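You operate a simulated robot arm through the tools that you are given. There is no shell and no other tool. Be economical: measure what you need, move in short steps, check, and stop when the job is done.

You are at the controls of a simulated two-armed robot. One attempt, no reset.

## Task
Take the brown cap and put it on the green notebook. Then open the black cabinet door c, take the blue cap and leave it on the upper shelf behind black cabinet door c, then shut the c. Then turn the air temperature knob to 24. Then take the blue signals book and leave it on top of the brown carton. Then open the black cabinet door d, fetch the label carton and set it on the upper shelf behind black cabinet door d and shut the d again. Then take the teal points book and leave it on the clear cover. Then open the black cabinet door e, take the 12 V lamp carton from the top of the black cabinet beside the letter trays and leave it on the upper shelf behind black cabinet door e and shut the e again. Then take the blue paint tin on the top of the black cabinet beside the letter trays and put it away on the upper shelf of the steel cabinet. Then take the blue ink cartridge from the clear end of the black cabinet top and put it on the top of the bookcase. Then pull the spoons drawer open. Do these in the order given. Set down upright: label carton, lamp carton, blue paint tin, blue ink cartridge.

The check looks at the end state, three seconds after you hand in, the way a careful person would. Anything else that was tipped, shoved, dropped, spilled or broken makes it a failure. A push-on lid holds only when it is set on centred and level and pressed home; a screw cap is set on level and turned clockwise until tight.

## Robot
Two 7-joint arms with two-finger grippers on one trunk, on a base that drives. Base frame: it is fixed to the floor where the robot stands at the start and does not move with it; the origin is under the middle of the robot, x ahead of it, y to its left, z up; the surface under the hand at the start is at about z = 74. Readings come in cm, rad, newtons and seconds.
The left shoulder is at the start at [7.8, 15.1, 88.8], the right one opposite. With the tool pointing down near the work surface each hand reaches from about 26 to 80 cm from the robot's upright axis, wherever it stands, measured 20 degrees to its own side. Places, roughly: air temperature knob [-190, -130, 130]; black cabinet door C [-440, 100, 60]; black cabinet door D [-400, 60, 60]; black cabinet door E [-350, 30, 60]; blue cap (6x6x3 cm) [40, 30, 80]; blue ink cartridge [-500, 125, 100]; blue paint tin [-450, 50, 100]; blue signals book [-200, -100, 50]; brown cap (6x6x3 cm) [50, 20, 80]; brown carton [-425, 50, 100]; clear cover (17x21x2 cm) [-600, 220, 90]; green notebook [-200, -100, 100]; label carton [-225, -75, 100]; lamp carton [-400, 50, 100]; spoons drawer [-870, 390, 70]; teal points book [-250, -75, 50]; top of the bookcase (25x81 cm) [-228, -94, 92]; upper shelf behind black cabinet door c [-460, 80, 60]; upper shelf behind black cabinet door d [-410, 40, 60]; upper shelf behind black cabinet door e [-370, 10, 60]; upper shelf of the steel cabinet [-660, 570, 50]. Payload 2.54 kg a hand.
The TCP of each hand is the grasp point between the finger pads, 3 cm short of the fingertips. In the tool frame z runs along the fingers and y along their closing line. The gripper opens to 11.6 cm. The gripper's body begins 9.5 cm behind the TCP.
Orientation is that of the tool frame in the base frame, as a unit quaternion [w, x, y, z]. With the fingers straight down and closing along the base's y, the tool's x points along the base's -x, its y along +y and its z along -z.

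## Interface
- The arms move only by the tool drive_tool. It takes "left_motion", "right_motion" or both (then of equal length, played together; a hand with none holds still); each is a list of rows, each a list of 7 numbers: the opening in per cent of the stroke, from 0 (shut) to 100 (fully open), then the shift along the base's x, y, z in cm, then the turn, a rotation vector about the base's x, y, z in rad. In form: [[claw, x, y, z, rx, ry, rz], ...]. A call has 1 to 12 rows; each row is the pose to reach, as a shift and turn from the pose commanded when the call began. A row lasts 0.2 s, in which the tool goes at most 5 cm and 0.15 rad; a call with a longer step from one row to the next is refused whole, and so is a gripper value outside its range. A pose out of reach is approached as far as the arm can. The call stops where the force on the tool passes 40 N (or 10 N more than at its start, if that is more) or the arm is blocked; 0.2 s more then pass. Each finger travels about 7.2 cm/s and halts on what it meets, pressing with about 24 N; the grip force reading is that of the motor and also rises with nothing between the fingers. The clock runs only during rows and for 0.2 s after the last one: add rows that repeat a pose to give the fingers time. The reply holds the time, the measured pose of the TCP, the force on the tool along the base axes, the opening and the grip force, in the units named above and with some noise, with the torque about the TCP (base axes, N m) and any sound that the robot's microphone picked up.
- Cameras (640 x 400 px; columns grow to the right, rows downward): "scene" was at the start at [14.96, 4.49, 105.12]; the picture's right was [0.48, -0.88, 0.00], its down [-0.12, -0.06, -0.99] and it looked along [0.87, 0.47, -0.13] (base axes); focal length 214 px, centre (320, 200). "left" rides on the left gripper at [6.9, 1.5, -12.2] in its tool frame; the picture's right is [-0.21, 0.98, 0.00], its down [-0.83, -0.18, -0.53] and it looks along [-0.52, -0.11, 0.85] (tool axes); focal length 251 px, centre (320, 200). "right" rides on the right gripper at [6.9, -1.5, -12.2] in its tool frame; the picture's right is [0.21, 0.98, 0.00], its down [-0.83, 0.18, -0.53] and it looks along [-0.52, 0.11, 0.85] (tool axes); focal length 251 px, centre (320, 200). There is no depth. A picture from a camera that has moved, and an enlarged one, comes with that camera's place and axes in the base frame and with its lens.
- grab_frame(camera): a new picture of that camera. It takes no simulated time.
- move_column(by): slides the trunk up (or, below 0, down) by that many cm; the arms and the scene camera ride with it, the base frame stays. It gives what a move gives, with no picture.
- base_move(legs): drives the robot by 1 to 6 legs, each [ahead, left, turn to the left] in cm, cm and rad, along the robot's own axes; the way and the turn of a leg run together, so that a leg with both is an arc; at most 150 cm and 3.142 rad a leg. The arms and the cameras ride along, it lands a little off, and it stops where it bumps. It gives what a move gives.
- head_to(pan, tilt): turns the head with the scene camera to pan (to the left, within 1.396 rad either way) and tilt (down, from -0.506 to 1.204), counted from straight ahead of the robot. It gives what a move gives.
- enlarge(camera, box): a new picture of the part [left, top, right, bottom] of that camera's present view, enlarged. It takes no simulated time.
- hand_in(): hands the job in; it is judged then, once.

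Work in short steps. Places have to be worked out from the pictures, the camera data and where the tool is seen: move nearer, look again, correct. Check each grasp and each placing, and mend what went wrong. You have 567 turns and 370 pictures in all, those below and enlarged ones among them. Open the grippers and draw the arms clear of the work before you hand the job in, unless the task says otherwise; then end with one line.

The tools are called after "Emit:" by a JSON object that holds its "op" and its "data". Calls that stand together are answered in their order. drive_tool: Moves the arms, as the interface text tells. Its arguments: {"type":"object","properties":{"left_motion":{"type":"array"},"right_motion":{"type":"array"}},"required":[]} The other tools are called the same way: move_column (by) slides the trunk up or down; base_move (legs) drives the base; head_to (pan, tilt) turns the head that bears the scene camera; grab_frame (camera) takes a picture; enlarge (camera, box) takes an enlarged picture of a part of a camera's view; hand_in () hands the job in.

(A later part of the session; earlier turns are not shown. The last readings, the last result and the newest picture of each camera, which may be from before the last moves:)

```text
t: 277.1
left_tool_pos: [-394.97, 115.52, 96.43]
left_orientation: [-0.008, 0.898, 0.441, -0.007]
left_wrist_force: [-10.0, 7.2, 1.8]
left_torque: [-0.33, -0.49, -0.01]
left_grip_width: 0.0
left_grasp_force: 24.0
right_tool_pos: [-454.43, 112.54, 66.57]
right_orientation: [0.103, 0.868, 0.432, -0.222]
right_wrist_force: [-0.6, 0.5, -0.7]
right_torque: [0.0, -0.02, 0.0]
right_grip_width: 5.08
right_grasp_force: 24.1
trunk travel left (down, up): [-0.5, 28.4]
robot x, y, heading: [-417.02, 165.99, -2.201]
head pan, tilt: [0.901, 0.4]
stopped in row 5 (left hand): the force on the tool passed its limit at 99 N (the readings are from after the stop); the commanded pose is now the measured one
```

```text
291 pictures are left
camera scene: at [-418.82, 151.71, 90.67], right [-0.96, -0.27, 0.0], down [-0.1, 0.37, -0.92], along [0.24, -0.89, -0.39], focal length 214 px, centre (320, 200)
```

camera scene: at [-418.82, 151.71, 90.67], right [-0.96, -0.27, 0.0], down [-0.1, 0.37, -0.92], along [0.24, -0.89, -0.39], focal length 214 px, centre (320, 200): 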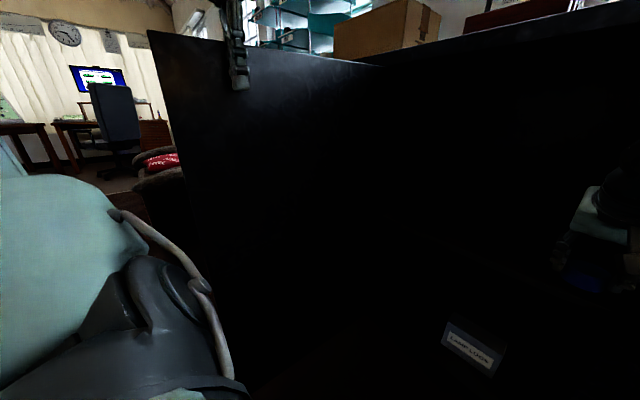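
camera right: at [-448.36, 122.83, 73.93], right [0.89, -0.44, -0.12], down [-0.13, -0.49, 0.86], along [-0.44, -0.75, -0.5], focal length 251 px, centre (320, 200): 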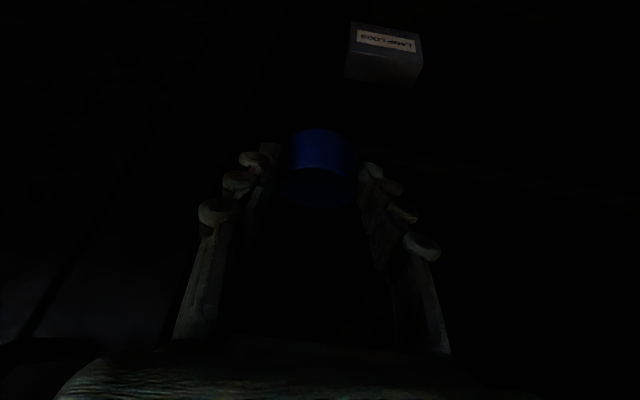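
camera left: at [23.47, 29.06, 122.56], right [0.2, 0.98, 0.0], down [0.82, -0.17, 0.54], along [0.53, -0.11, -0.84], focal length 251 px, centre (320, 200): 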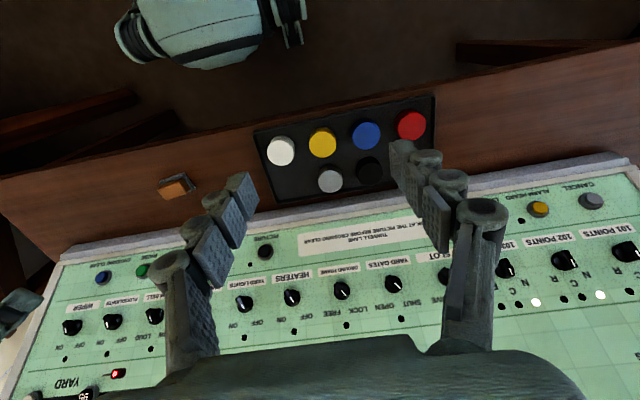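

The door is at its stop (~94°). Fine: I relieve the left hand, drive 9 ahead, then shift the right hand 6 left and 6 in.

Emit:
{"op": "drive_tool", "data": {"left_motion": [[0, -3, 2.2, 1, 0, 0, 0], [0, -6, 4.4, 2, 0, 0, 0], [0, -7, 5, 3, 0, 0, 0]], "right_motion": [[20, 1.6, -1.2, 0, 0, 0, 0], [20, 3.2, -2.4, 0, 0, 0, 0], [20, 4.8, -3.6, 0, 0, 0, 0]]}}

Emit:
{"op": "base_move", "data": {"legs": [[9, 0, 0]]}}

Emit:
{"op": "head_to", "data": {"pan": 0.0, "tilt": 0.5}}

Emit:
{"op": "grab_frame", "data": {"camera": "scene"}}

Emit:
{"op": "grab_frame", "data": {"camera": "right"}}

```text
t: 277.9
left_tool_pos: [-402.33, 119.93, 97.44]
left_orientation: [-0.009, 0.896, 0.443, -0.007]
left_wrist_force: [-0.9, 0.9, -0.2]
left_torque: [-0.03, 0.03, -0.02]
left_grip_width: 0.0
left_grasp_force: 24.0
left hand out of reach, approached as far as the arm can: row 1, 2, 3
right_tool_pos: [-449.44, 108.91, 66.67]
right_orientation: [0.102, 0.868, 0.432, -0.223]
right_wrist_force: [0.1, -0.4, 0.7]
right_torque: [0.0, -0.03, 0.0]
right_grip_width: 5.09
right_grasp_force: 23.9
trunk travel left (down, up): [-0.5, 28.4]
robot x, y, heading: [-417.27, 166.02, -2.203]
head pan, tilt: [0.901, 0.4]
```

```text
t: 278.9
left_tool_pos: [-407.61, 112.54, 97.38]
left_orientation: [-0.008, 0.897, 0.442, -0.008]
left_wrist_force: [-0.1, 0.4, -0.8]
left_torque: [0.03, 0.01, 0.01]
left_grip_width: 0.0
left_grasp_force: 24.6
right_tool_pos: [-454.8, 101.72, 66.63]
right_orientation: [0.102, 0.868, 0.432, -0.223]
right_wrist_force: [-0.7, -0.9, 0.1]
right_torque: [0.04, -0.01, 0.03]
right_grip_width: 5.09
right_grasp_force: 24.2
trunk travel left (down, up): [-0.5, 28.4]
robot x, y, heading: [-422.4, 158.71, -2.203]
head pan, tilt: [0.901, 0.4]
```

```text
t: 280.1
left_tool_pos: [-407.56, 112.71, 97.51]
left_orientation: [-0.008, 0.897, 0.443, -0.007]
left_wrist_force: [0.7, -0.3, -0.2]
left_torque: [0.0, 0.01, 0.02]
left_grip_width: 0.02
left_grasp_force: 23.8
right_tool_pos: [-454.7, 101.63, 66.56]
right_orientation: [0.102, 0.868, 0.431, -0.223]
right_wrist_force: [0.1, -1.0, -0.3]
right_torque: [-0.03, 0.0, 0.01]
right_grip_width: 5.07
right_grasp_force: 24.1
trunk travel left (down, up): [-0.5, 28.4]
robot x, y, heading: [-422.57, 158.94, -2.203]
head pan, tilt: [0.0, 0.499]
```

```text
290 pictures are left
camera scene: at [-431.85, 146.0, 89.73], right [-0.81, 0.59, 0.0], down [0.28, 0.39, -0.88], along [-0.52, -0.71, -0.48], focal length 214 px, centre (320, 200)
```

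scene: 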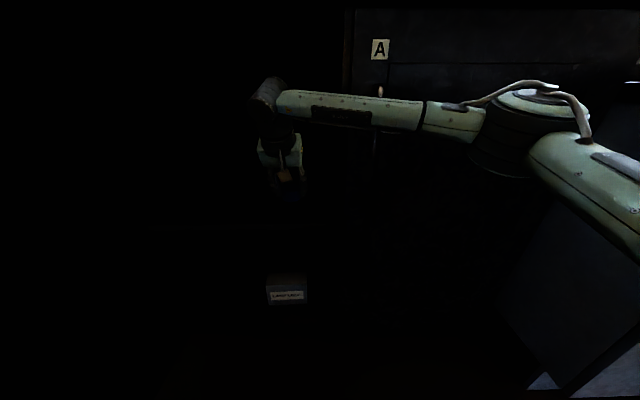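

```text
289 pictures are left
camera right: at [-448.81, 112.08, 73.94], right [0.89, -0.44, -0.12], down [-0.13, -0.49, 0.86], along [-0.44, -0.75, -0.5], focal length 251 px, centre (320, 200)
```

right: 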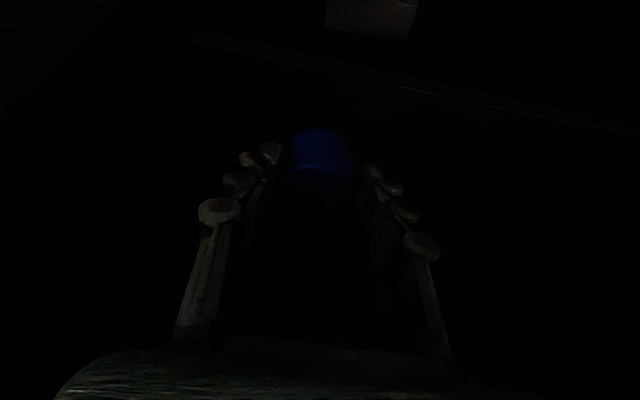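

The shelf edge is at q just ahead of the cap; but the forearm lies close to door A's handle. I back off 6, swing both hands right and shift the base left 12 so the elbow stays clear.

Emit:
{"op": "base_move", "data": {"legs": [[-6, 0, 0]]}}

Emit:
{"op": "drive_tool", "data": {"left_motion": [[0, -3, 2.5, 0, 0, 0, 0], [0, -6, 5, 0, 0, 0, 0], [0, -9, 7.5, 0, 0, 0, 0], [0, -12, 10, 0, 0, 0, 0], [0, -15, 12.5, 0, 0, 0, 0]], "right_motion": [[20, -2.9, 2.1, 0, 0, 0, 0], [20, -5.8, 4.2, 0, 0, 0, 0], [20, -8.7, 6.4, 0, 0, 0, 0], [20, -11.6, 8.5, 0, 0, 0, 0], [20, -13, 9.5, 0, 0, 0, 0]]}}

Emit:
{"op": "base_move", "data": {"legs": [[0, 12, 0]]}}

Emit:
{"op": "grab_frame", "data": {"camera": "scene"}}

```text
t: 281.1
left_tool_pos: [-404.15, 117.61, 97.36]
left_orientation: [-0.008, 0.897, 0.441, -0.008]
left_wrist_force: [-0.6, -0.2, -0.3]
left_torque: [-0.01, 0.01, 0.01]
left_grip_width: 0.03
left_grasp_force: 24.1
right_tool_pos: [-451.24, 106.58, 66.6]
right_orientation: [0.103, 0.868, 0.432, -0.223]
right_wrist_force: [0.4, 0.1, 0.2]
right_torque: [0.0, -0.02, 0.03]
right_grip_width: 5.1
right_grasp_force: 24.1
trunk travel left (down, up): [-0.5, 28.4]
robot x, y, heading: [-419.08, 163.56, -2.207]
head pan, tilt: [0.0, 0.499]
```

```text
t: 282.1
left_tool_pos: [-415.44, 127.15, 97.45]
left_orientation: [-0.007, 0.896, 0.443, -0.009]
left_wrist_force: [0.1, -0.5, -0.9]
left_torque: [0.04, 0.01, 0.01]
left_grip_width: 0.0
left_grasp_force: 24.7
right_tool_pos: [-460.84, 114.57, 66.54]
right_orientation: [0.109, 0.863, 0.444, -0.216]
right_wrist_force: [3.7, 5.1, 1.2]
right_torque: [0.05, -0.02, -0.11]
right_grip_width: 5.09
right_grasp_force: 23.9
trunk travel left (down, up): [-0.5, 28.4]
robot x, y, heading: [-418.84, 163.53, -2.203]
head pan, tilt: [0.0, 0.499]
stopped in row 5 (right hand): the force on the tool passed its limit at 49 N (the readings are from after the stop); the commanded pose is now the measured one
```

```text
t: 283.9
left_tool_pos: [-405.88, 120.1, 97.46]
left_orientation: [-0.008, 0.896, 0.443, -0.007]
left_wrist_force: [-0.6, 0.3, -0.2]
left_torque: [0.0, 0.01, 0.0]
left_grip_width: 0.01
left_grasp_force: 23.6
right_tool_pos: [-451.24, 107.5, 66.52]
right_orientation: [0.11, 0.862, 0.445, -0.215]
right_wrist_force: [0.5, -0.5, -0.2]
right_torque: [-0.01, 0.01, 0.01]
right_grip_width: 5.09
right_grasp_force: 23.8
trunk travel left (down, up): [-0.5, 28.4]
robot x, y, heading: [-408.82, 156.71, -2.204]
head pan, tilt: [0.0, 0.499]
```

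```text
288 pictures are left
camera scene: at [-418.6, 143.79, 89.73], right [-0.81, 0.59, 0.0], down [0.28, 0.39, -0.88], along [-0.52, -0.71, -0.48], focal length 214 px, centre (320, 200)
```

scene: 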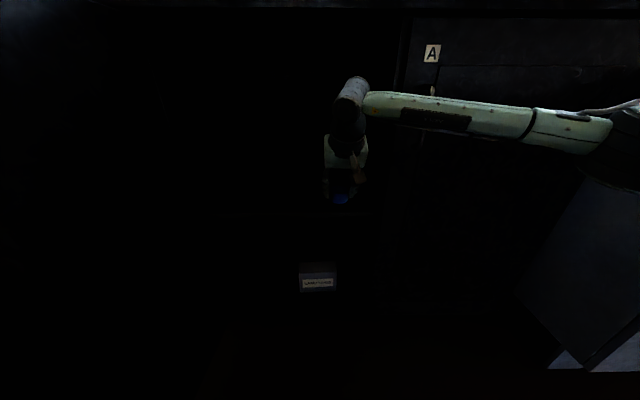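

The gripper's side touched the right jamb there; now TCP s≈428. I extend the arm 12 cm straight in.

Emit:
{"op": "drive_tool", "data": {"right_motion": [[20, -1.8, -2.4, 0, 0, 0, 0], [20, -3.5, -4.8, 0, 0, 0, 0], [20, -5.3, -7.3, 0, 0, 0, 0], [20, -7.1, -9.7, 0, 0, 0, 0]]}}

Emit:
{"op": "grab_frame", "data": {"camera": "right"}}

Emit:
{"op": "grab_frame", "data": {"camera": "scene"}}

```text
t: 284.9
left_tool_pos: [-405.83, 120.07, 97.43]
left_orientation: [-0.007, 0.897, 0.442, -0.008]
left_wrist_force: [-0.6, -0.8, -0.4]
left_torque: [0.01, -0.01, -0.01]
left_grip_width: 0.01
left_grasp_force: 24.2
right_tool_pos: [-458.47, 97.79, 66.49]
right_orientation: [0.109, 0.862, 0.445, -0.215]
right_wrist_force: [0.1, 0.4, 0.4]
right_torque: [-0.01, 0.01, 0.02]
right_grip_width: 5.08
right_grasp_force: 24.2
trunk travel left (down, up): [-0.5, 28.4]
robot x, y, heading: [-409.23, 156.51, -2.201]
head pan, tilt: [0.0, 0.499]
```

```text
287 pictures are left
camera right: at [-452.91, 108.34, 73.92], right [0.91, -0.41, -0.1], down [-0.13, -0.5, 0.86], along [-0.4, -0.77, -0.5], focal length 251 px, centre (320, 200)
```

right: 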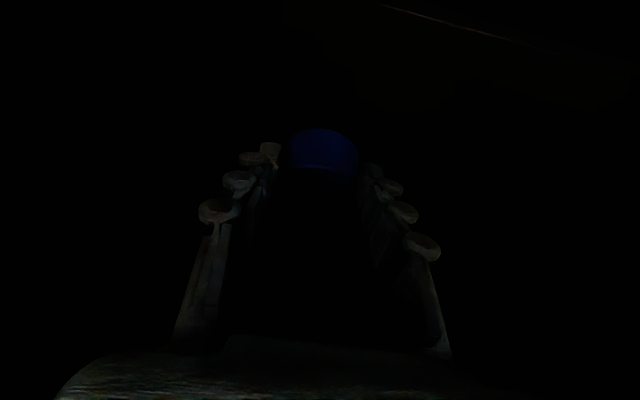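

```text
286 pictures are left
camera scene: at [-418.6, 143.79, 89.73], right [-0.81, 0.59, 0.0], down [0.28, 0.39, -0.88], along [-0.52, -0.71, -0.48], focal length 214 px, centre (320, 200)
```

scene: 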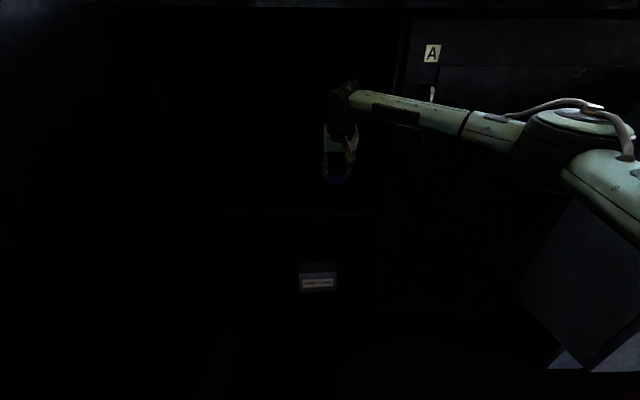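

Cap is past the shelf edge by ~3 cm. 3 more in, then lower toward the shelf.

Emit:
{"op": "drive_tool", "data": {"right_motion": [[20, -1.8, -2.4, 0, 0, 0, 0], [20, -1.8, -2.4, -3, 0, 0, 0], [20, -1.8, -2.4, -5.5, 0, 0, 0], [20, -1.8, -2.4, -6.5, 0, 0, 0], [20, -1.8, -2.4, -7.2, 0, 0, 0]]}}

```text
t: 286.1
left_tool_pos: [-405.89, 120.1, 97.65]
left_orientation: [-0.009, 0.897, 0.443, -0.008]
left_wrist_force: [-0.4, -0.8, 0.3]
left_torque: [0.04, 0.0, -0.01]
left_grip_width: 0.01
left_grasp_force: 24.2
right_tool_pos: [-460.21, 95.24, 59.39]
right_orientation: [0.11, 0.862, 0.446, -0.215]
right_wrist_force: [-0.4, -1.0, -0.3]
right_torque: [0.04, 0.04, 0.03]
right_grip_width: 5.08
right_grasp_force: 25.1
trunk travel left (down, up): [-0.5, 28.4]
robot x, y, heading: [-409.28, 156.55, -2.203]
head pan, tilt: [0.0, 0.499]
```

No contact yet at 59.4; lower in small steps until force rises.

Emit:
{"op": "drive_tool", "data": {"right_motion": [[20, 0, 0, -0.4, 0, 0, 0], [20, 0, 0, -0.8, 0, 0, 0], [20, 0, 0, -1.2, 0, 0, 0]]}}

```text
t: 286.9
left_tool_pos: [-405.77, 120.2, 97.56]
left_orientation: [-0.007, 0.897, 0.443, -0.009]
left_wrist_force: [-0.5, 0.2, 1.4]
left_torque: [0.02, 0.01, -0.03]
left_grip_width: 0.01
left_grasp_force: 24.0
right_tool_pos: [-460.22, 95.39, 58.57]
right_orientation: [0.113, 0.861, 0.445, -0.219]
right_wrist_force: [-0.9, -1.5, 19.5]
right_torque: [-0.31, 0.17, 0.02]
right_grip_width: 5.12
right_grasp_force: 24.4
trunk travel left (down, up): [-0.5, 28.4]
robot x, y, heading: [-408.89, 156.09, -2.203]
head pan, tilt: [0.0, 0.499]
```

Contact. Release, lift, and withdraw.

Emit:
{"op": "drive_tool", "data": {"right_motion": [[20, 0, 0, 0.5, 0, 0, 0], [40, 0, 0, 0.5, 0, 0, 0], [70, 0, 0, 0.5, 0, 0, 0], [70, 0, 0, 0.5, 0, 0, 0], [70, 0.3, 0.4, 3, 0, 0, 0], [70, 0.6, 0.8, 7, 0, 0, 0], [70, 3, 4, 8, 0, 0, 0], [70, 5.6, 7.8, 8, 0, 0, 0], [70, 8.3, 11.6, 8, 0, 0, 0], [70, 11, 15.4, 8, 0, 0, 0]]}}

Emit:
{"op": "grab_frame", "data": {"camera": "right"}}

Emit:
{"op": "enlarge", "data": {"camera": "scene", "box": [240, 130, 440, 255]}}

```text
t: 289.1
left_tool_pos: [-405.79, 120.15, 97.45]
left_orientation: [-0.008, 0.896, 0.444, -0.008]
left_wrist_force: [-0.4, 0.6, -0.3]
left_torque: [0.0, 0.01, 0.04]
left_grip_width: 0.02
left_grasp_force: 24.1
right_tool_pos: [-449.19, 110.82, 66.04]
right_orientation: [0.11, 0.862, 0.446, -0.216]
right_wrist_force: [-0.2, -0.1, 0.7]
right_torque: [-0.01, -0.02, 0.0]
right_grip_width: 8.13
right_grasp_force: 0.1
trunk travel left (down, up): [-0.5, 28.4]
robot x, y, heading: [-409.05, 156.59, -2.198]
head pan, tilt: [0.0, 0.499]
```

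```text
285 pictures are left
camera right: at [-443.67, 121.36, 73.52], right [0.91, -0.41, -0.1], down [-0.13, -0.5, 0.86], along [-0.4, -0.76, -0.5], focal length 251 px, centre (320, 200)
```

right: 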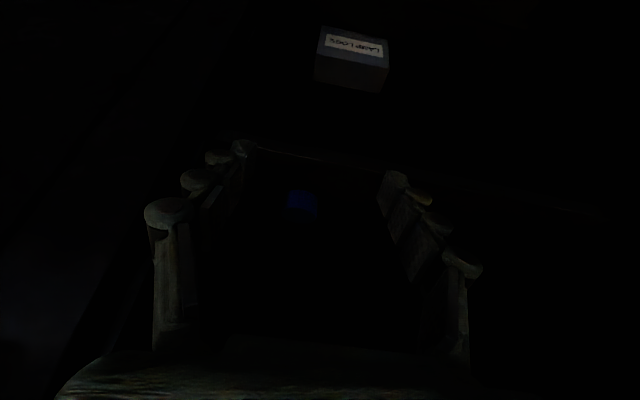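

```text
3.20 times, centred on (340, 192) of scene
camera zoom: at [-418.6, 143.79, 89.73], right [-0.81, 0.59, 0.0], down [0.28, 0.39, -0.88], along [-0.52, -0.71, -0.48], focal length 686 px, centre (256, 224)
```

zoom: 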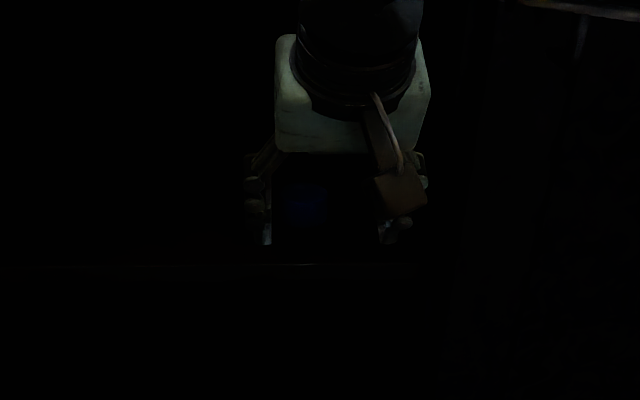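

The blue cap is on the upper shelf. Now to shut C: back off 30, raise the trunk 12, and turn the right gripper to point forward as a closed fist.

Emit:
{"op": "base_move", "data": {"legs": [[-32, 0, 0]]}}

Emit:
{"op": "move_column", "data": {"by": 12}}

Emit:
{"op": "drive_tool", "data": {"right_motion": [[40, 0, 0, 0, -0.109, 0.08, 0], [20, 0, 0, 0, -0.218, 0.16, 0], [0, 0, 0, 0, -0.327, 0.24, 0], [0, 0, 0, 0, -0.436, 0.32, 0], [0, 0, 0, 0, -0.545, 0.4, 0], [0, 0, 0, 0, -0.654, 0.48, 0], [0, 0, 0, 0, -0.763, 0.56, 0], [0, 0, 0, 0, -0.861, 0.632, 0]]}}

Emit:
{"op": "head_to", "data": {"pan": 0.4, "tilt": 0.4}}

Emit:
{"op": "grab_frame", "data": {"camera": "scene"}}

```text
t: 291.3
left_tool_pos: [-387.25, 145.69, 97.46]
left_orientation: [-0.008, 0.896, 0.443, -0.007]
left_wrist_force: [-0.3, 0.8, 0.0]
left_torque: [0.05, 0.05, 0.04]
left_grip_width: 0.02
left_grasp_force: 24.4
right_tool_pos: [-430.49, 136.32, 66.16]
right_orientation: [0.111, 0.862, 0.444, -0.215]
right_wrist_force: [0.3, 0.1, 0.4]
right_torque: [0.0, 0.0, 0.0]
right_grip_width: 8.12
right_grasp_force: 0.3
trunk travel left (down, up): [-0.5, 28.4]
robot x, y, heading: [-390.44, 182.2, -2.202]
head pan, tilt: [0.0, 0.499]
```

```text
t: 292.8
left_tool_pos: [-387.24, 145.74, 109.41]
left_orientation: [-0.008, 0.896, 0.443, -0.008]
left_wrist_force: [-0.3, 0.1, 0.1]
left_torque: [0.0, 0.02, 0.01]
left_grip_width: 0.02
left_grasp_force: 23.8
right_tool_pos: [-430.65, 136.18, 78.2]
right_orientation: [0.11, 0.862, 0.446, -0.216]
right_wrist_force: [0.0, -0.1, 0.0]
right_torque: [-0.05, 0.0, -0.01]
right_grip_width: 8.11
right_grasp_force: 0.0
trunk travel left (down, up): [-12.5, 16.4]
robot x, y, heading: [-390.46, 182.07, -2.205]
head pan, tilt: [0.0, 0.499]
```

```text
t: 294.6
left_tool_pos: [-387.15, 145.7, 109.51]
left_orientation: [-0.007, 0.896, 0.444, -0.007]
left_wrist_force: [0.4, 0.4, 0.8]
left_torque: [-0.01, 0.0, 0.0]
left_grip_width: 0.0
left_grasp_force: 23.6
right_tool_pos: [-430.64, 136.3, 78.18]
right_orientation: [0.315, 0.631, 0.329, -0.628]
right_wrist_force: [0.2, -0.2, -0.2]
right_torque: [0.03, -0.03, 0.02]
right_grip_width: 0.03
right_grasp_force: 24.1
trunk travel left (down, up): [-12.5, 16.4]
robot x, y, heading: [-390.68, 182.15, -2.2]
head pan, tilt: [0.0, 0.499]
```

```text
t: 295.4
left_tool_pos: [-387.2, 145.69, 109.47]
left_orientation: [-0.008, 0.897, 0.443, -0.008]
left_wrist_force: [-0.3, -1.1, 0.3]
left_torque: [-0.01, 0.01, 0.0]
left_grip_width: 0.01
left_grasp_force: 24.1
right_tool_pos: [-430.54, 136.36, 78.05]
right_orientation: [0.314, 0.632, 0.328, -0.627]
right_wrist_force: [-0.3, 0.6, 0.0]
right_torque: [0.01, -0.04, 0.0]
right_grip_width: 0.0
right_grasp_force: 24.4
trunk travel left (down, up): [-12.5, 16.4]
robot x, y, heading: [-390.73, 182.15, -2.201]
head pan, tilt: [0.4, 0.4]
```

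```text
283 pictures are left
camera scene: at [-396.7, 167.69, 102.64], right [-0.97, 0.23, 0.0], down [0.09, 0.38, -0.92], along [-0.21, -0.9, -0.39], focal length 214 px, centre (320, 200)
```

scene: 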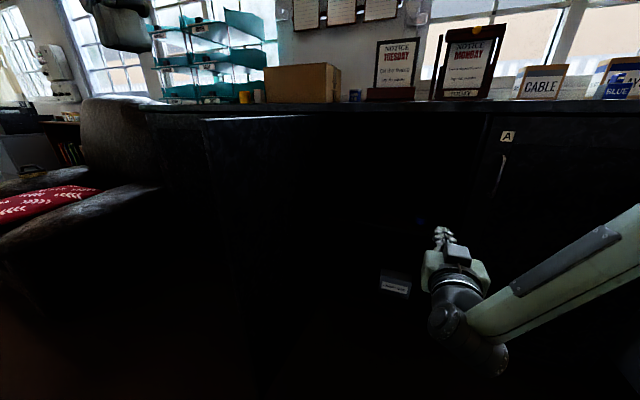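

I lower the trunk 10 (to push below the handle), back off and go around to the outer side of the open door C.

Emit:
{"op": "move_column", "data": {"by": -10}}

Emit:
{"op": "base_move", "data": {"legs": [[-28, 0, 0], [0, 52, 0], [20, 0, 0]]}}

Emit:
{"op": "grab_frame", "data": {"camera": "scene"}}

```text
t: 296.8
left_tool_pos: [-387.2, 145.71, 99.34]
left_orientation: [-0.008, 0.897, 0.442, -0.008]
left_wrist_force: [-0.5, 1.2, 0.2]
left_torque: [0.01, 0.02, -0.04]
left_grip_width: 0.01
left_grasp_force: 24.0
right_tool_pos: [-430.55, 136.27, 68.03]
right_orientation: [0.315, 0.632, 0.328, -0.628]
right_wrist_force: [0.2, 0.5, 0.3]
right_torque: [-0.01, 0.03, 0.04]
right_grip_width: 0.04
right_grasp_force: 23.5
trunk travel left (down, up): [-2.5, 26.4]
robot x, y, heading: [-390.5, 182.39, -2.199]
head pan, tilt: [0.4, 0.4]
```

```text
t: 305.0
left_tool_pos: [-341.38, 121.66, 99.39]
left_orientation: [-0.008, 0.898, 0.44, -0.008]
left_wrist_force: [0.1, 0.2, 0.3]
left_torque: [-0.02, -0.03, 0.01]
left_grip_width: 0.0
left_grasp_force: 24.1
right_tool_pos: [-384.73, 112.51, 68.09]
right_orientation: [0.312, 0.633, 0.326, -0.629]
right_wrist_force: [-1.0, 0.4, -0.9]
right_torque: [0.0, 0.03, 0.0]
right_grip_width: 0.02
right_grasp_force: 24.2
trunk travel left (down, up): [-2.5, 26.4]
robot x, y, heading: [-344.46, 158.18, -2.209]
head pan, tilt: [0.4, 0.4]
```

```text
282 pictures are left
camera scene: at [-350.65, 143.66, 92.64], right [-0.97, 0.23, 0.0], down [0.09, 0.38, -0.92], along [-0.22, -0.9, -0.39], focal length 214 px, centre (320, 200)
```

scene: 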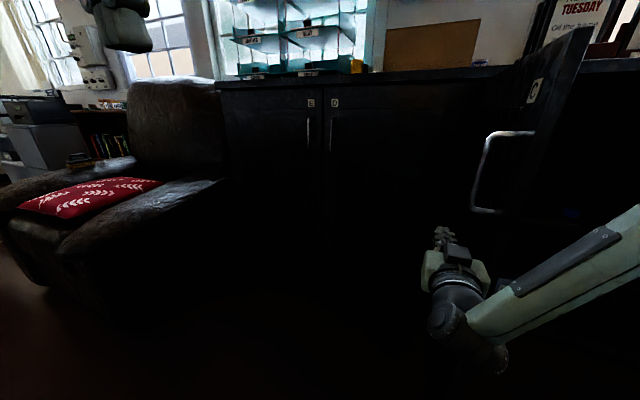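

The fist is on the outer side of door C. Strafe right to swing it shut.

Emit:
{"op": "base_move", "data": {"legs": [[0, -12, 0], [6, -20, 0], [14, -17, 0]]}}

Emit:
{"op": "grab_frame", "data": {"camera": "scene"}}

```text
t: 310.8
left_tool_pos: [-392.66, 134.7, 99.38]
left_orientation: [-0.008, 0.897, 0.442, -0.008]
left_wrist_force: [-0.1, -0.5, 0.0]
left_torque: [0.0, 0.01, -0.01]
left_grip_width: 0.02
left_grasp_force: 23.8
right_tool_pos: [-436.0, 125.43, 68.11]
right_orientation: [0.313, 0.633, 0.328, -0.628]
right_wrist_force: [-0.3, 0.1, 0.8]
right_torque: [0.01, 0.0, 0.01]
right_grip_width: 0.0
right_grasp_force: 24.0
trunk travel left (down, up): [-2.5, 26.4]
robot x, y, heading: [-396.17, 170.91, -2.209]
head pan, tilt: [0.4, 0.4]
```

```text
281 pictures are left
camera scene: at [-402.07, 156.78, 92.64], right [-0.97, 0.23, 0.0], down [0.09, 0.38, -0.92], along [-0.21, -0.9, -0.39], focal length 214 px, centre (320, 200)
```

scene: 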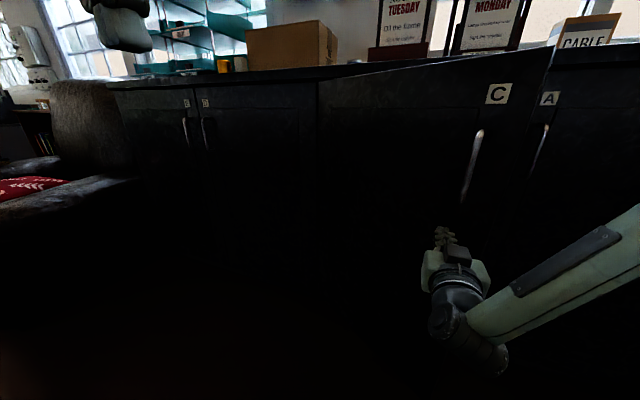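

C is nearly shut. Push forward.

Emit:
{"op": "base_move", "data": {"legs": [[20, -7, 0]]}}

Emit:
{"op": "grab_frame", "data": {"camera": "scene"}}

```text
t: 312.5
left_tool_pos: [-410.08, 122.64, 99.43]
left_orientation: [-0.008, 0.897, 0.442, -0.008]
left_wrist_force: [0.2, -0.9, -0.4]
left_torque: [0.02, -0.04, 0.01]
left_grip_width: 0.0
left_grasp_force: 24.0
right_tool_pos: [-453.43, 113.4, 68.12]
right_orientation: [0.314, 0.632, 0.328, -0.628]
right_wrist_force: [0.3, -0.4, -0.6]
right_torque: [0.01, 0.0, 0.04]
right_grip_width: 0.0
right_grasp_force: 24.4
trunk travel left (down, up): [-2.5, 26.4]
robot x, y, heading: [-413.22, 159.08, -2.199]
head pan, tilt: [0.4, 0.4]
```

```text
280 pictures are left
camera scene: at [-419.58, 144.74, 92.64], right [-0.97, 0.23, 0.0], down [0.09, 0.38, -0.92], along [-0.21, -0.9, -0.39], focal length 214 px, centre (320, 200)
```

scene: 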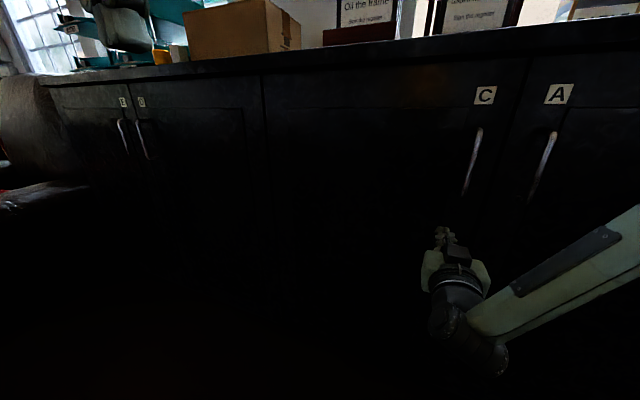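

It looks shut; push 6 cm more by arm until it meets resistance, to be sure.

Emit:
{"op": "drive_tool", "data": {"right_motion": [[0, -1.2, -1.6, 0, 0, 0, 0], [0, -2.4, -3.2, 0, 0, 0, 0], [0, -3.5, -4.8, 0, 0, 0, 0], [0, -4.7, -6.4, 0, 0, 0, 0]]}}

Emit:
{"op": "enlarge", "data": {"camera": "scene", "box": [230, 40, 630, 290]}}

```text
t: 313.3
left_tool_pos: [-410.1, 122.73, 99.49]
left_orientation: [-0.008, 0.897, 0.442, -0.009]
left_wrist_force: [-0.2, 0.1, 0.0]
left_torque: [-0.03, 0.0, 0.02]
left_grip_width: 0.01
left_grasp_force: 24.0
right_tool_pos: [-455.91, 109.17, 68.26]
right_orientation: [0.312, 0.635, 0.325, -0.628]
right_wrist_force: [6.1, 11.7, 5.3]
right_torque: [-0.27, 0.1, 0.0]
right_grip_width: 0.58
right_grasp_force: 29.1
right hand out of reach, approached as far as the arm can: row 3
trunk travel left (down, up): [-2.5, 26.4]
robot x, y, heading: [-413.1, 159.38, -2.201]
head pan, tilt: [0.4, 0.4]
stopped in row 3 (right hand): the force on the tool passed its limit at 67 N (the readings are from after the stop); the commanded pose is now the measured one
```

```text
1.60 times, centred on (430, 165) of scene
camera zoom: at [-419.52, 144.87, 92.68], right [-0.97, 0.23, 0.0], down [0.09, 0.38, -0.92], along [-0.21, -0.9, -0.39], focal length 343 px, centre (144, 256)
```

zoom: 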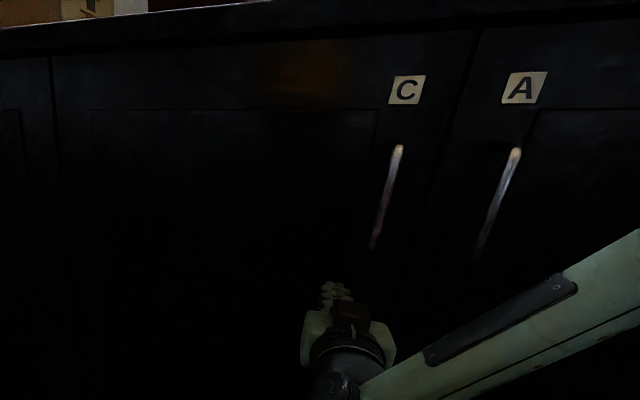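

Door C is shut (front plane met). Next the air temperature knob: I retract, raise the trunk and travel back toward the bookcase wall.

Emit:
{"op": "base_move", "data": {"legs": [[-62, 0, 0]]}}

Emit:
{"op": "move_column", "data": {"by": 24}}

Emit:
{"op": "drive_tool", "data": {"right_motion": [[0, 1.5, 2, 3, 0, 0, 0], [0, 3, 4, 6, 0, 0, 0], [0, 4, 6, 9, 0, 0, 0], [0, 5, 7, 12, 0, 0, 0], [0, 5, 7, 15, 0, 0, 0]]}}

Emit:
{"op": "base_move", "data": {"legs": [[0, 110, 0], [0, 110, 0], [0, 108, 0]]}}

Emit:
{"op": "head_to", "data": {"pan": 0.0, "tilt": 0.0}}

Emit:
{"op": "grab_frame", "data": {"camera": "scene"}}

```text
t: 316.8
left_tool_pos: [-373.2, 173.04, 99.47]
left_orientation: [-0.008, 0.895, 0.446, -0.008]
left_wrist_force: [-0.9, -0.3, -0.9]
left_torque: [0.0, 0.02, 0.03]
left_grip_width: 0.0
left_grasp_force: 24.4
right_tool_pos: [-419.02, 159.1, 68.11]
right_orientation: [0.313, 0.634, 0.329, -0.625]
right_wrist_force: [-0.2, -1.0, -1.1]
right_torque: [0.02, -0.01, -0.01]
right_grip_width: 0.0
right_grasp_force: 28.8
trunk travel left (down, up): [-2.5, 26.4]
robot x, y, heading: [-377.01, 209.62, -2.193]
head pan, tilt: [0.4, 0.4]
```

```text
t: 319.3
left_tool_pos: [-373.13, 173.12, 123.44]
left_orientation: [-0.008, 0.895, 0.446, -0.008]
left_wrist_force: [0.5, 1.0, 0.2]
left_torque: [0.02, -0.02, 0.01]
left_grip_width: 0.0
left_grasp_force: 23.9
right_tool_pos: [-418.98, 159.19, 92.15]
right_orientation: [0.313, 0.635, 0.329, -0.625]
right_wrist_force: [-0.1, 0.8, -0.3]
right_torque: [0.02, 0.0, 0.02]
right_grip_width: 0.01
right_grasp_force: 28.8
trunk travel left (down, up): [-26.5, 2.4]
robot x, y, heading: [-376.78, 209.36, -2.198]
head pan, tilt: [0.4, 0.4]
```

```text
t: 320.5
left_tool_pos: [-373.16, 173.12, 123.47]
left_orientation: [-0.008, 0.895, 0.446, -0.008]
left_wrist_force: [-0.1, 0.1, -0.4]
left_torque: [-0.04, -0.02, -0.03]
left_grip_width: 0.0
left_grasp_force: 23.9
right_tool_pos: [-414.12, 166.12, 107.12]
right_orientation: [0.313, 0.634, 0.329, -0.625]
right_wrist_force: [0.0, -0.1, 1.0]
right_torque: [0.02, 0.02, 0.0]
right_grip_width: 0.0
right_grasp_force: 28.8
trunk travel left (down, up): [-26.5, 2.4]
robot x, y, heading: [-376.75, 209.38, -2.195]
head pan, tilt: [0.4, 0.4]
```

```text
t: 352.1
left_tool_pos: [-107.44, -20.23, 123.43]
left_orientation: [-0.008, 0.897, 0.443, -0.008]
left_wrist_force: [0.1, 0.0, 0.3]
left_torque: [-0.01, -0.02, 0.01]
left_grip_width: 0.0
left_grasp_force: 24.2
right_tool_pos: [-148.38, -27.03, 107.03]
right_orientation: [0.311, 0.636, 0.327, -0.626]
right_wrist_force: [-0.9, -0.9, 0.5]
right_torque: [0.02, 0.0, -0.03]
right_grip_width: 0.0
right_grasp_force: 28.8
trunk travel left (down, up): [-26.5, 2.4]
robot x, y, heading: [-111.03, 16.13, -2.201]
head pan, tilt: [0.4, 0.4]
```

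```text
t: 353.0
left_tool_pos: [-107.5, -20.24, 123.5]
left_orientation: [-0.008, 0.896, 0.443, -0.008]
left_wrist_force: [-0.4, 0.1, 0.0]
left_torque: [0.0, 0.0, 0.0]
left_grip_width: 0.0
left_grasp_force: 24.0
right_tool_pos: [-148.4, -27.12, 107.14]
right_orientation: [0.311, 0.636, 0.327, -0.626]
right_wrist_force: [0.3, -0.1, 0.2]
right_torque: [0.01, 0.0, 0.0]
right_grip_width: 0.01
right_grasp_force: 28.8
trunk travel left (down, up): [-26.5, 2.4]
robot x, y, heading: [-111.03, 16.31, -2.201]
head pan, tilt: [0.0, 0.0]
```

```text
278 pictures are left
camera scene: at [-120.15, 3.49, 120.33], right [-0.81, 0.59, 0.0], down [0.0, 0.0, -1.0], along [-0.59, -0.81, 0.0], focal length 214 px, centre (320, 200)
```

scene: 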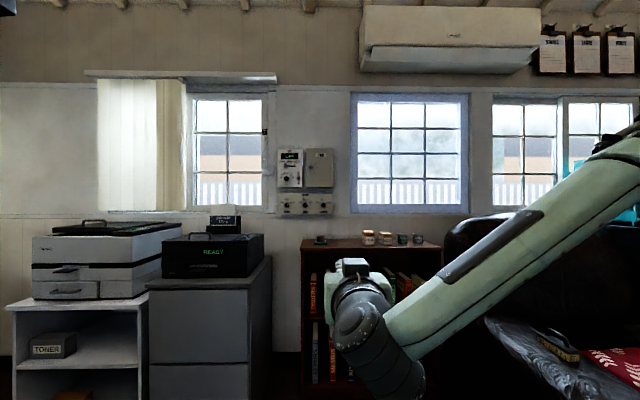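

Zoom into the wall panel.

Emit:
{"op": "enlarge", "data": {"camera": "scene", "box": [265, 140, 345, 220]}}

```text
5.00 times, centred on (305, 180) of scene
camera zoom: at [-120.15, 3.49, 120.33], right [-0.81, 0.59, 0.0], down [0.0, 0.0, -1.0], along [-0.59, -0.81, 0.0], focal length 1072 px, centre (395, 300)
```

zoom: 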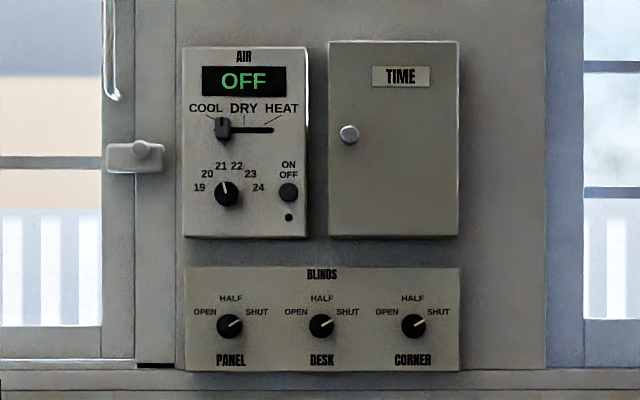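

Knob at about (-189.5, -131.5, 135), pointing near 21; 24 is ~90° clockwise from there. I turn the left gripper to point forward, and the right one back down and in.

Emit:
{"op": "drive_tool", "data": {"left_motion": [[20, -1.3, -1.8, 0.7, -0.115, 0.084, 0], [40, -2.7, -3.7, 1.5, -0.23, 0.168, 0], [50, -4, -5.5, 2.2, -0.346, 0.253, 0], [50, -5.4, -7.3, 2.9, -0.461, 0.337, 0], [50, -6.7, -9.2, 3.6, -0.576, 0.421, 0], [50, -8.1, -11, 4.4, -0.691, 0.505, 0], [50, -9.4, -12.8, 5.1, -0.807, 0.59, 0], [50, -10.8, -14.7, 5.8, -0.922, 0.674, 0], [50, -12.1, -16.5, 6.5, -1.037, 0.758, 0], [50, -13.5, -18.4, 7.3, -1.153, 0.843, 0], [50, -14.8, -20.2, 8, -1.268, 0.927, 0]], "right_motion": [[0, 0.2, 2.1, 0.5, 0.115, -0.084, 0], [0, 0.4, 4.2, 0.9, 0.23, -0.168, 0], [0, 0.6, 6.3, 1.4, 0.346, -0.253, 0], [0, 0.8, 8.4, 1.8, 0.461, -0.337, 0], [0, 1, 10.5, 2.3, 0.576, -0.421, 0], [0, 1.1, 12.7, 2.7, 0.691, -0.505, 0], [0, 1.3, 14.8, 3.2, 0.807, -0.59, 0], [0, 1.5, 16.9, 3.6, 0.922, -0.674, 0], [0, 1.7, 19, 4.1, 1.037, -0.758, 0], [0, 1.9, 21.1, 4.5, 1.153, -0.843, 0], [0, 2.1, 23.2, 5, 1.268, -0.927, 0]]}}

Emit:
{"op": "grab_frame", "data": {"camera": "scene"}}

```text
t: 355.4
left_tool_pos: [-122.3, -40.54, 131.29]
left_orientation: [0.32, 0.635, 0.304, -0.633]
left_wrist_force: [-0.5, -0.2, -0.1]
left_torque: [-0.03, 0.01, 0.02]
left_grip_width: 5.77
left_grasp_force: 0.0
right_tool_pos: [-146.32, -3.92, 112.17]
right_orientation: [-0.007, 0.888, 0.46, 0.01]
right_wrist_force: [0.8, 0.1, 0.5]
right_torque: [0.05, -0.03, 0.01]
right_grip_width: 0.0
right_grasp_force: 28.6
trunk travel left (down, up): [-26.5, 2.4]
robot x, y, heading: [-111.01, 16.14, -2.202]
head pan, tilt: [0.0, 0.0]
```

```text
276 pictures are left
camera scene: at [-120.16, 3.45, 120.33], right [-0.81, 0.59, 0.0], down [0.0, 0.0, -1.0], along [-0.59, -0.81, 0.0], focal length 214 px, centre (320, 200)
```

scene: 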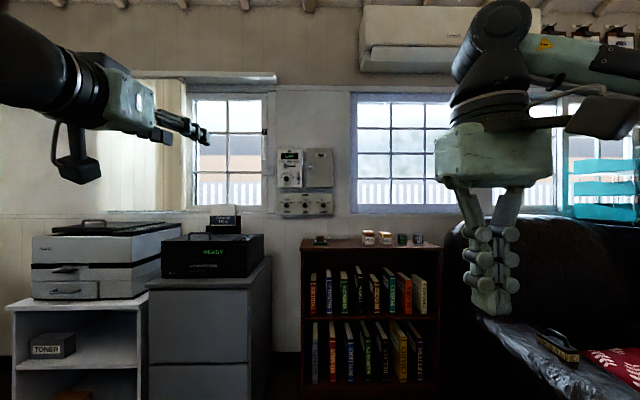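

The left hand is laterally in line with the knob (165 cm ahead of the axis). Drive ahead 90.

Emit:
{"op": "base_move", "data": {"legs": [[60, 0, 0], [30, 0, 0]]}}

Emit:
{"op": "head_to", "data": {"pan": 0.45, "tilt": -0.1}}

Emit:
{"op": "grab_frame", "data": {"camera": "scene"}}

Emit:
{"op": "grab_frame", "data": {"camera": "left"}}

```text
t: 360.4
left_tool_pos: [-175.35, -113.36, 131.42]
left_orientation: [0.323, 0.635, 0.307, -0.632]
left_wrist_force: [-0.4, -0.9, 0.3]
left_torque: [0.0, 0.01, 0.02]
left_grip_width: 5.82
left_grasp_force: 0.1
right_tool_pos: [-199.35, -76.69, 112.11]
right_orientation: [-0.007, 0.888, 0.46, 0.009]
right_wrist_force: [-0.5, -0.4, 0.3]
right_torque: [0.0, -0.01, -0.02]
right_grip_width: 0.01
right_grasp_force: 28.8
trunk travel left (down, up): [-26.5, 2.4]
robot x, y, heading: [-164.13, -56.28, -2.197]
head pan, tilt: [0.0, 0.0]
```

```text
t: 361.4
left_tool_pos: [-175.38, -113.21, 131.38]
left_orientation: [0.321, 0.635, 0.306, -0.632]
left_wrist_force: [0.5, 0.9, -0.2]
left_torque: [-0.02, 0.0, -0.02]
left_grip_width: 5.79
left_grasp_force: 0.1
right_tool_pos: [-199.37, -76.61, 112.2]
right_orientation: [-0.006, 0.888, 0.46, 0.008]
right_wrist_force: [-0.9, -1.2, 0.3]
right_torque: [0.01, -0.01, 0.01]
right_grip_width: 0.0
right_grasp_force: 29.1
trunk travel left (down, up): [-26.5, 2.4]
robot x, y, heading: [-163.6, -56.61, -2.198]
head pan, tilt: [0.45, -0.099]
```

```text
275 pictures are left
camera scene: at [-169.51, -70.56, 121.22], right [-0.98, 0.18, 0.0], down [-0.02, -0.1, -1.0], along [-0.18, -0.98, 0.1], focal length 214 px, centre (320, 200)
```

scene: 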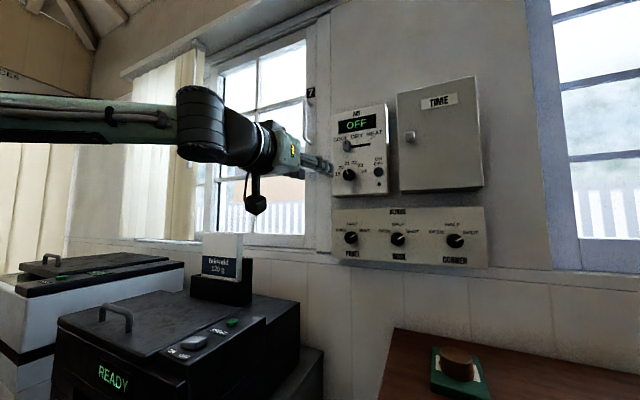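

```text
274 pictures are left
camera left: at [-166.69, -104.56, 124.41], right [0.77, -0.59, 0.24], down [0.17, 0.55, 0.82], along [-0.61, -0.59, 0.52], focal length 251 px, centre (320, 200)
```

left: 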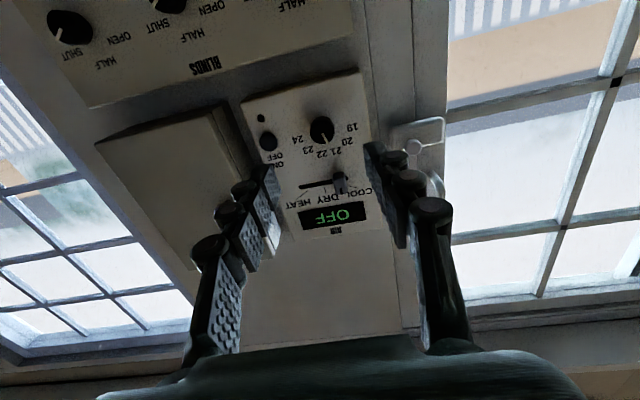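

Knob triangulated at (-189.2, -130.4, 134.9). Drive 8 ahead, then raise, align and pre-rotate the gripper by −0.6 rad.

Emit:
{"op": "base_move", "data": {"legs": [[8, 0, 0]]}}

Emit:
{"op": "drive_tool", "data": {"left_motion": [[55, -0.6, -0.4, 1, 0.091, 0.119, 0], [55, -1.2, -1.0, 2, 0.182, 0.238, 0], [55, -2, -2, 3, 0.273, 0.357, 0], [55, -2.8, -3, 3.5, 0.364, 0.476, 0]]}}

Emit:
{"op": "grab_frame", "data": {"camera": "left"}}

Emit:
{"op": "grab_frame", "data": {"camera": "scene"}}

```text
t: 362.4
left_tool_pos: [-179.99, -119.92, 131.41]
left_orientation: [0.322, 0.635, 0.307, -0.632]
left_wrist_force: [-1.4, 0.3, -0.7]
left_torque: [-0.02, -0.02, 0.0]
left_grip_width: 5.79
left_grasp_force: 0.1
right_tool_pos: [-204.23, -83.25, 112.15]
right_orientation: [-0.007, 0.888, 0.46, 0.01]
right_wrist_force: [-0.1, 0.1, -0.4]
right_torque: [0.02, -0.04, -0.02]
right_grip_width: 0.0
right_grasp_force: 28.9
trunk travel left (down, up): [-26.5, 2.4]
robot x, y, heading: [-168.53, -63.08, -2.206]
head pan, tilt: [0.45, -0.099]
```

```text
t: 363.4
left_tool_pos: [-182.74, -122.78, 134.91]
left_orientation: [-0.121, -0.516, -0.481, 0.698]
left_wrist_force: [-0.6, 0.1, 0.6]
left_torque: [-0.02, 0.0, 0.02]
left_grip_width: 6.37
left_grasp_force: 0.0
right_tool_pos: [-204.15, -83.06, 112.09]
right_orientation: [-0.007, 0.888, 0.459, 0.01]
right_wrist_force: [-0.6, 0.3, -0.6]
right_torque: [0.0, 0.03, -0.02]
right_grip_width: 0.0
right_grasp_force: 28.3
trunk travel left (down, up): [-26.5, 2.4]
robot x, y, heading: [-168.62, -62.88, -2.202]
head pan, tilt: [0.45, -0.099]
```

```text
273 pictures are left
camera left: at [-177.58, -111.5, 128.18], right [0.74, -0.56, -0.36], down [0.56, 0.25, 0.79], along [-0.36, -0.79, 0.5], focal length 251 px, centre (320, 200)
```

left: 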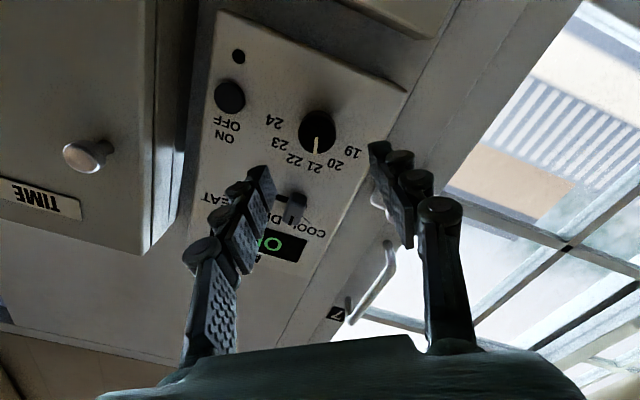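

```text
272 pictures are left
camera scene: at [-174.21, -77.02, 121.22], right [-0.98, 0.18, 0.0], down [-0.02, -0.1, -1.0], along [-0.18, -0.98, 0.1], focal length 214 px, centre (320, 200)
```

scene: 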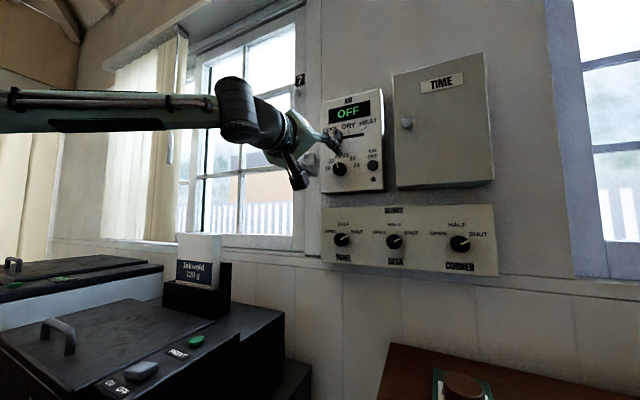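

Aligned on the knob within 0.4 cm. Advance 8.5 cm.

Emit:
{"op": "drive_tool", "data": {"left_motion": [[55, -2, -2.2, 0, 0, 0, 0], [55, -4, -4.6, 0, 0, 0, 0], [55, -5.4, -6.5, 0, 0, 0, 0]]}}

Emit:
{"op": "grab_frame", "data": {"camera": "left"}}

Emit:
{"op": "enlarge", "data": {"camera": "scene", "box": [270, 80, 430, 220]}}

```text
t: 364.2
left_tool_pos: [-188.32, -129.2, 134.79]
left_orientation: [-0.122, -0.516, -0.482, 0.698]
left_wrist_force: [0.3, 0.3, 0.2]
left_torque: [0.0, -0.02, -0.02]
left_grip_width: 6.38
left_grasp_force: 0.1
right_tool_pos: [-204.05, -83.17, 112.2]
right_orientation: [-0.007, 0.888, 0.459, 0.009]
right_wrist_force: [-0.3, -1.2, -0.2]
right_torque: [-0.03, -0.02, 0.0]
right_grip_width: 0.0
right_grasp_force: 28.5
trunk travel left (down, up): [-26.5, 2.4]
robot x, y, heading: [-168.81, -63.08, -2.207]
head pan, tilt: [0.45, -0.099]
```

```text
271 pictures are left
camera left: at [-183.07, -117.98, 128.15], right [0.75, -0.57, -0.35], down [0.56, 0.25, 0.79], along [-0.36, -0.79, 0.5], focal length 251 px, centre (320, 200)
```

left: 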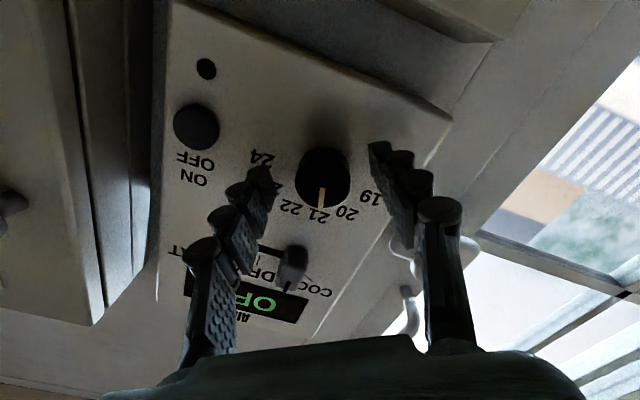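

```text
2.86 times, centred on (350, 150) of scene
camera zoom: at [-174.22, -77.04, 121.21], right [-0.98, 0.18, 0.0], down [-0.02, -0.1, -1.0], along [-0.18, -0.98, 0.1], focal length 613 px, centre (234, 343)
```

zoom: 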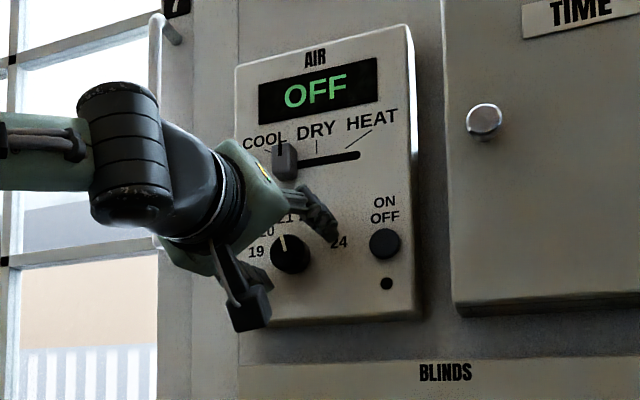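

The knob is between the fingertips (1.5 cm overlap). Close on it.

Emit:
{"op": "drive_tool", "data": {"left_motion": [[40, 0, 0, 0, 0, 0, 0], [28, 0, 0, 0, 0, 0, 0], [18, 0, 0, 0, 0, 0, 0], [18, 0, 0, 0, 0, 0, 0]]}}

Emit:
{"op": "enlarge", "data": {"camera": "left", "box": [160, 60, 480, 260]}}

```text
t: 365.2
left_tool_pos: [-188.2, -129.35, 134.73]
left_orientation: [-0.122, -0.516, -0.482, 0.697]
left_wrist_force: [4.4, -0.9, -5.2]
left_torque: [-0.08, 0.07, 0.06]
left_grip_width: 3.29
left_grasp_force: 45.1
right_tool_pos: [-204.17, -83.11, 112.2]
right_orientation: [-0.007, 0.889, 0.459, 0.009]
right_wrist_force: [0.1, -0.1, -0.8]
right_torque: [-0.01, -0.02, 0.0]
right_grip_width: 0.0
right_grasp_force: 28.6
trunk travel left (down, up): [-26.5, 2.4]
robot x, y, heading: [-168.88, -62.85, -2.2]
head pan, tilt: [0.45, -0.099]
```

```text
2.00 times, centred on (320, 160) of left
camera zoom: at [-182.91, -118.03, 128.1], right [0.75, -0.56, -0.35], down [0.56, 0.25, 0.79], along [-0.36, -0.79, 0.5], focal length 503 px, centre (320, 280)
```

zoom: 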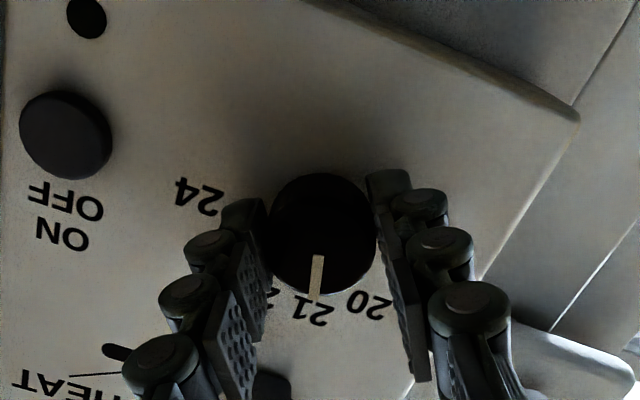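

Pointer is at 21. Turn clockwise 0.87 rad first and check.

Emit:
{"op": "drive_tool", "data": {"left_motion": [[18, 0, 0, 0, -0.087, -0.116, 0], [18, 0, 0, 0, -0.175, -0.231, 0], [18, 0, 0, 0, -0.262, -0.347, 0], [18, 0, 0, 0, -0.349, -0.463, 0], [18, 0, 0, 0, -0.437, -0.579, 0], [18, 0, 0, 0, -0.524, -0.694, 0]]}}

Emit:
{"op": "enlarge", "data": {"camera": "left", "box": [160, 60, 480, 260]}}

```text
t: 366.6
left_tool_pos: [-188.08, -129.57, 134.82]
left_orientation: [0.405, 0.671, 0.22, -0.58]
left_wrist_force: [5.9, -3.5, -6.5]
left_torque: [0.51, -0.39, 0.73]
left_grip_width: 3.28
left_grasp_force: 45.1
right_tool_pos: [-203.98, -83.13, 112.2]
right_orientation: [-0.007, 0.889, 0.459, 0.009]
right_wrist_force: [-0.7, -0.5, -0.9]
right_torque: [0.02, 0.0, 0.02]
right_grip_width: 0.0
right_grasp_force: 28.7
trunk travel left (down, up): [-26.5, 2.4]
robot x, y, heading: [-168.62, -62.88, -2.202]
head pan, tilt: [0.45, -0.099]
```

```text
2.00 times, centred on (320, 160) of left
camera zoom: at [-178.05, -121.73, 128.55], right [0.7, -0.53, 0.49], down [-0.01, 0.68, 0.74], along [-0.72, -0.52, 0.47], focal length 503 px, centre (320, 280)
```

zoom: 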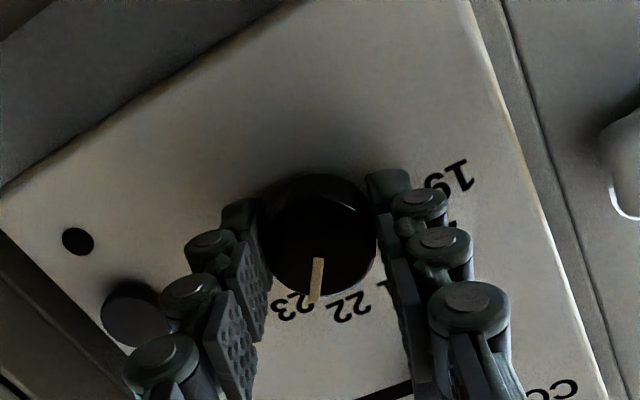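

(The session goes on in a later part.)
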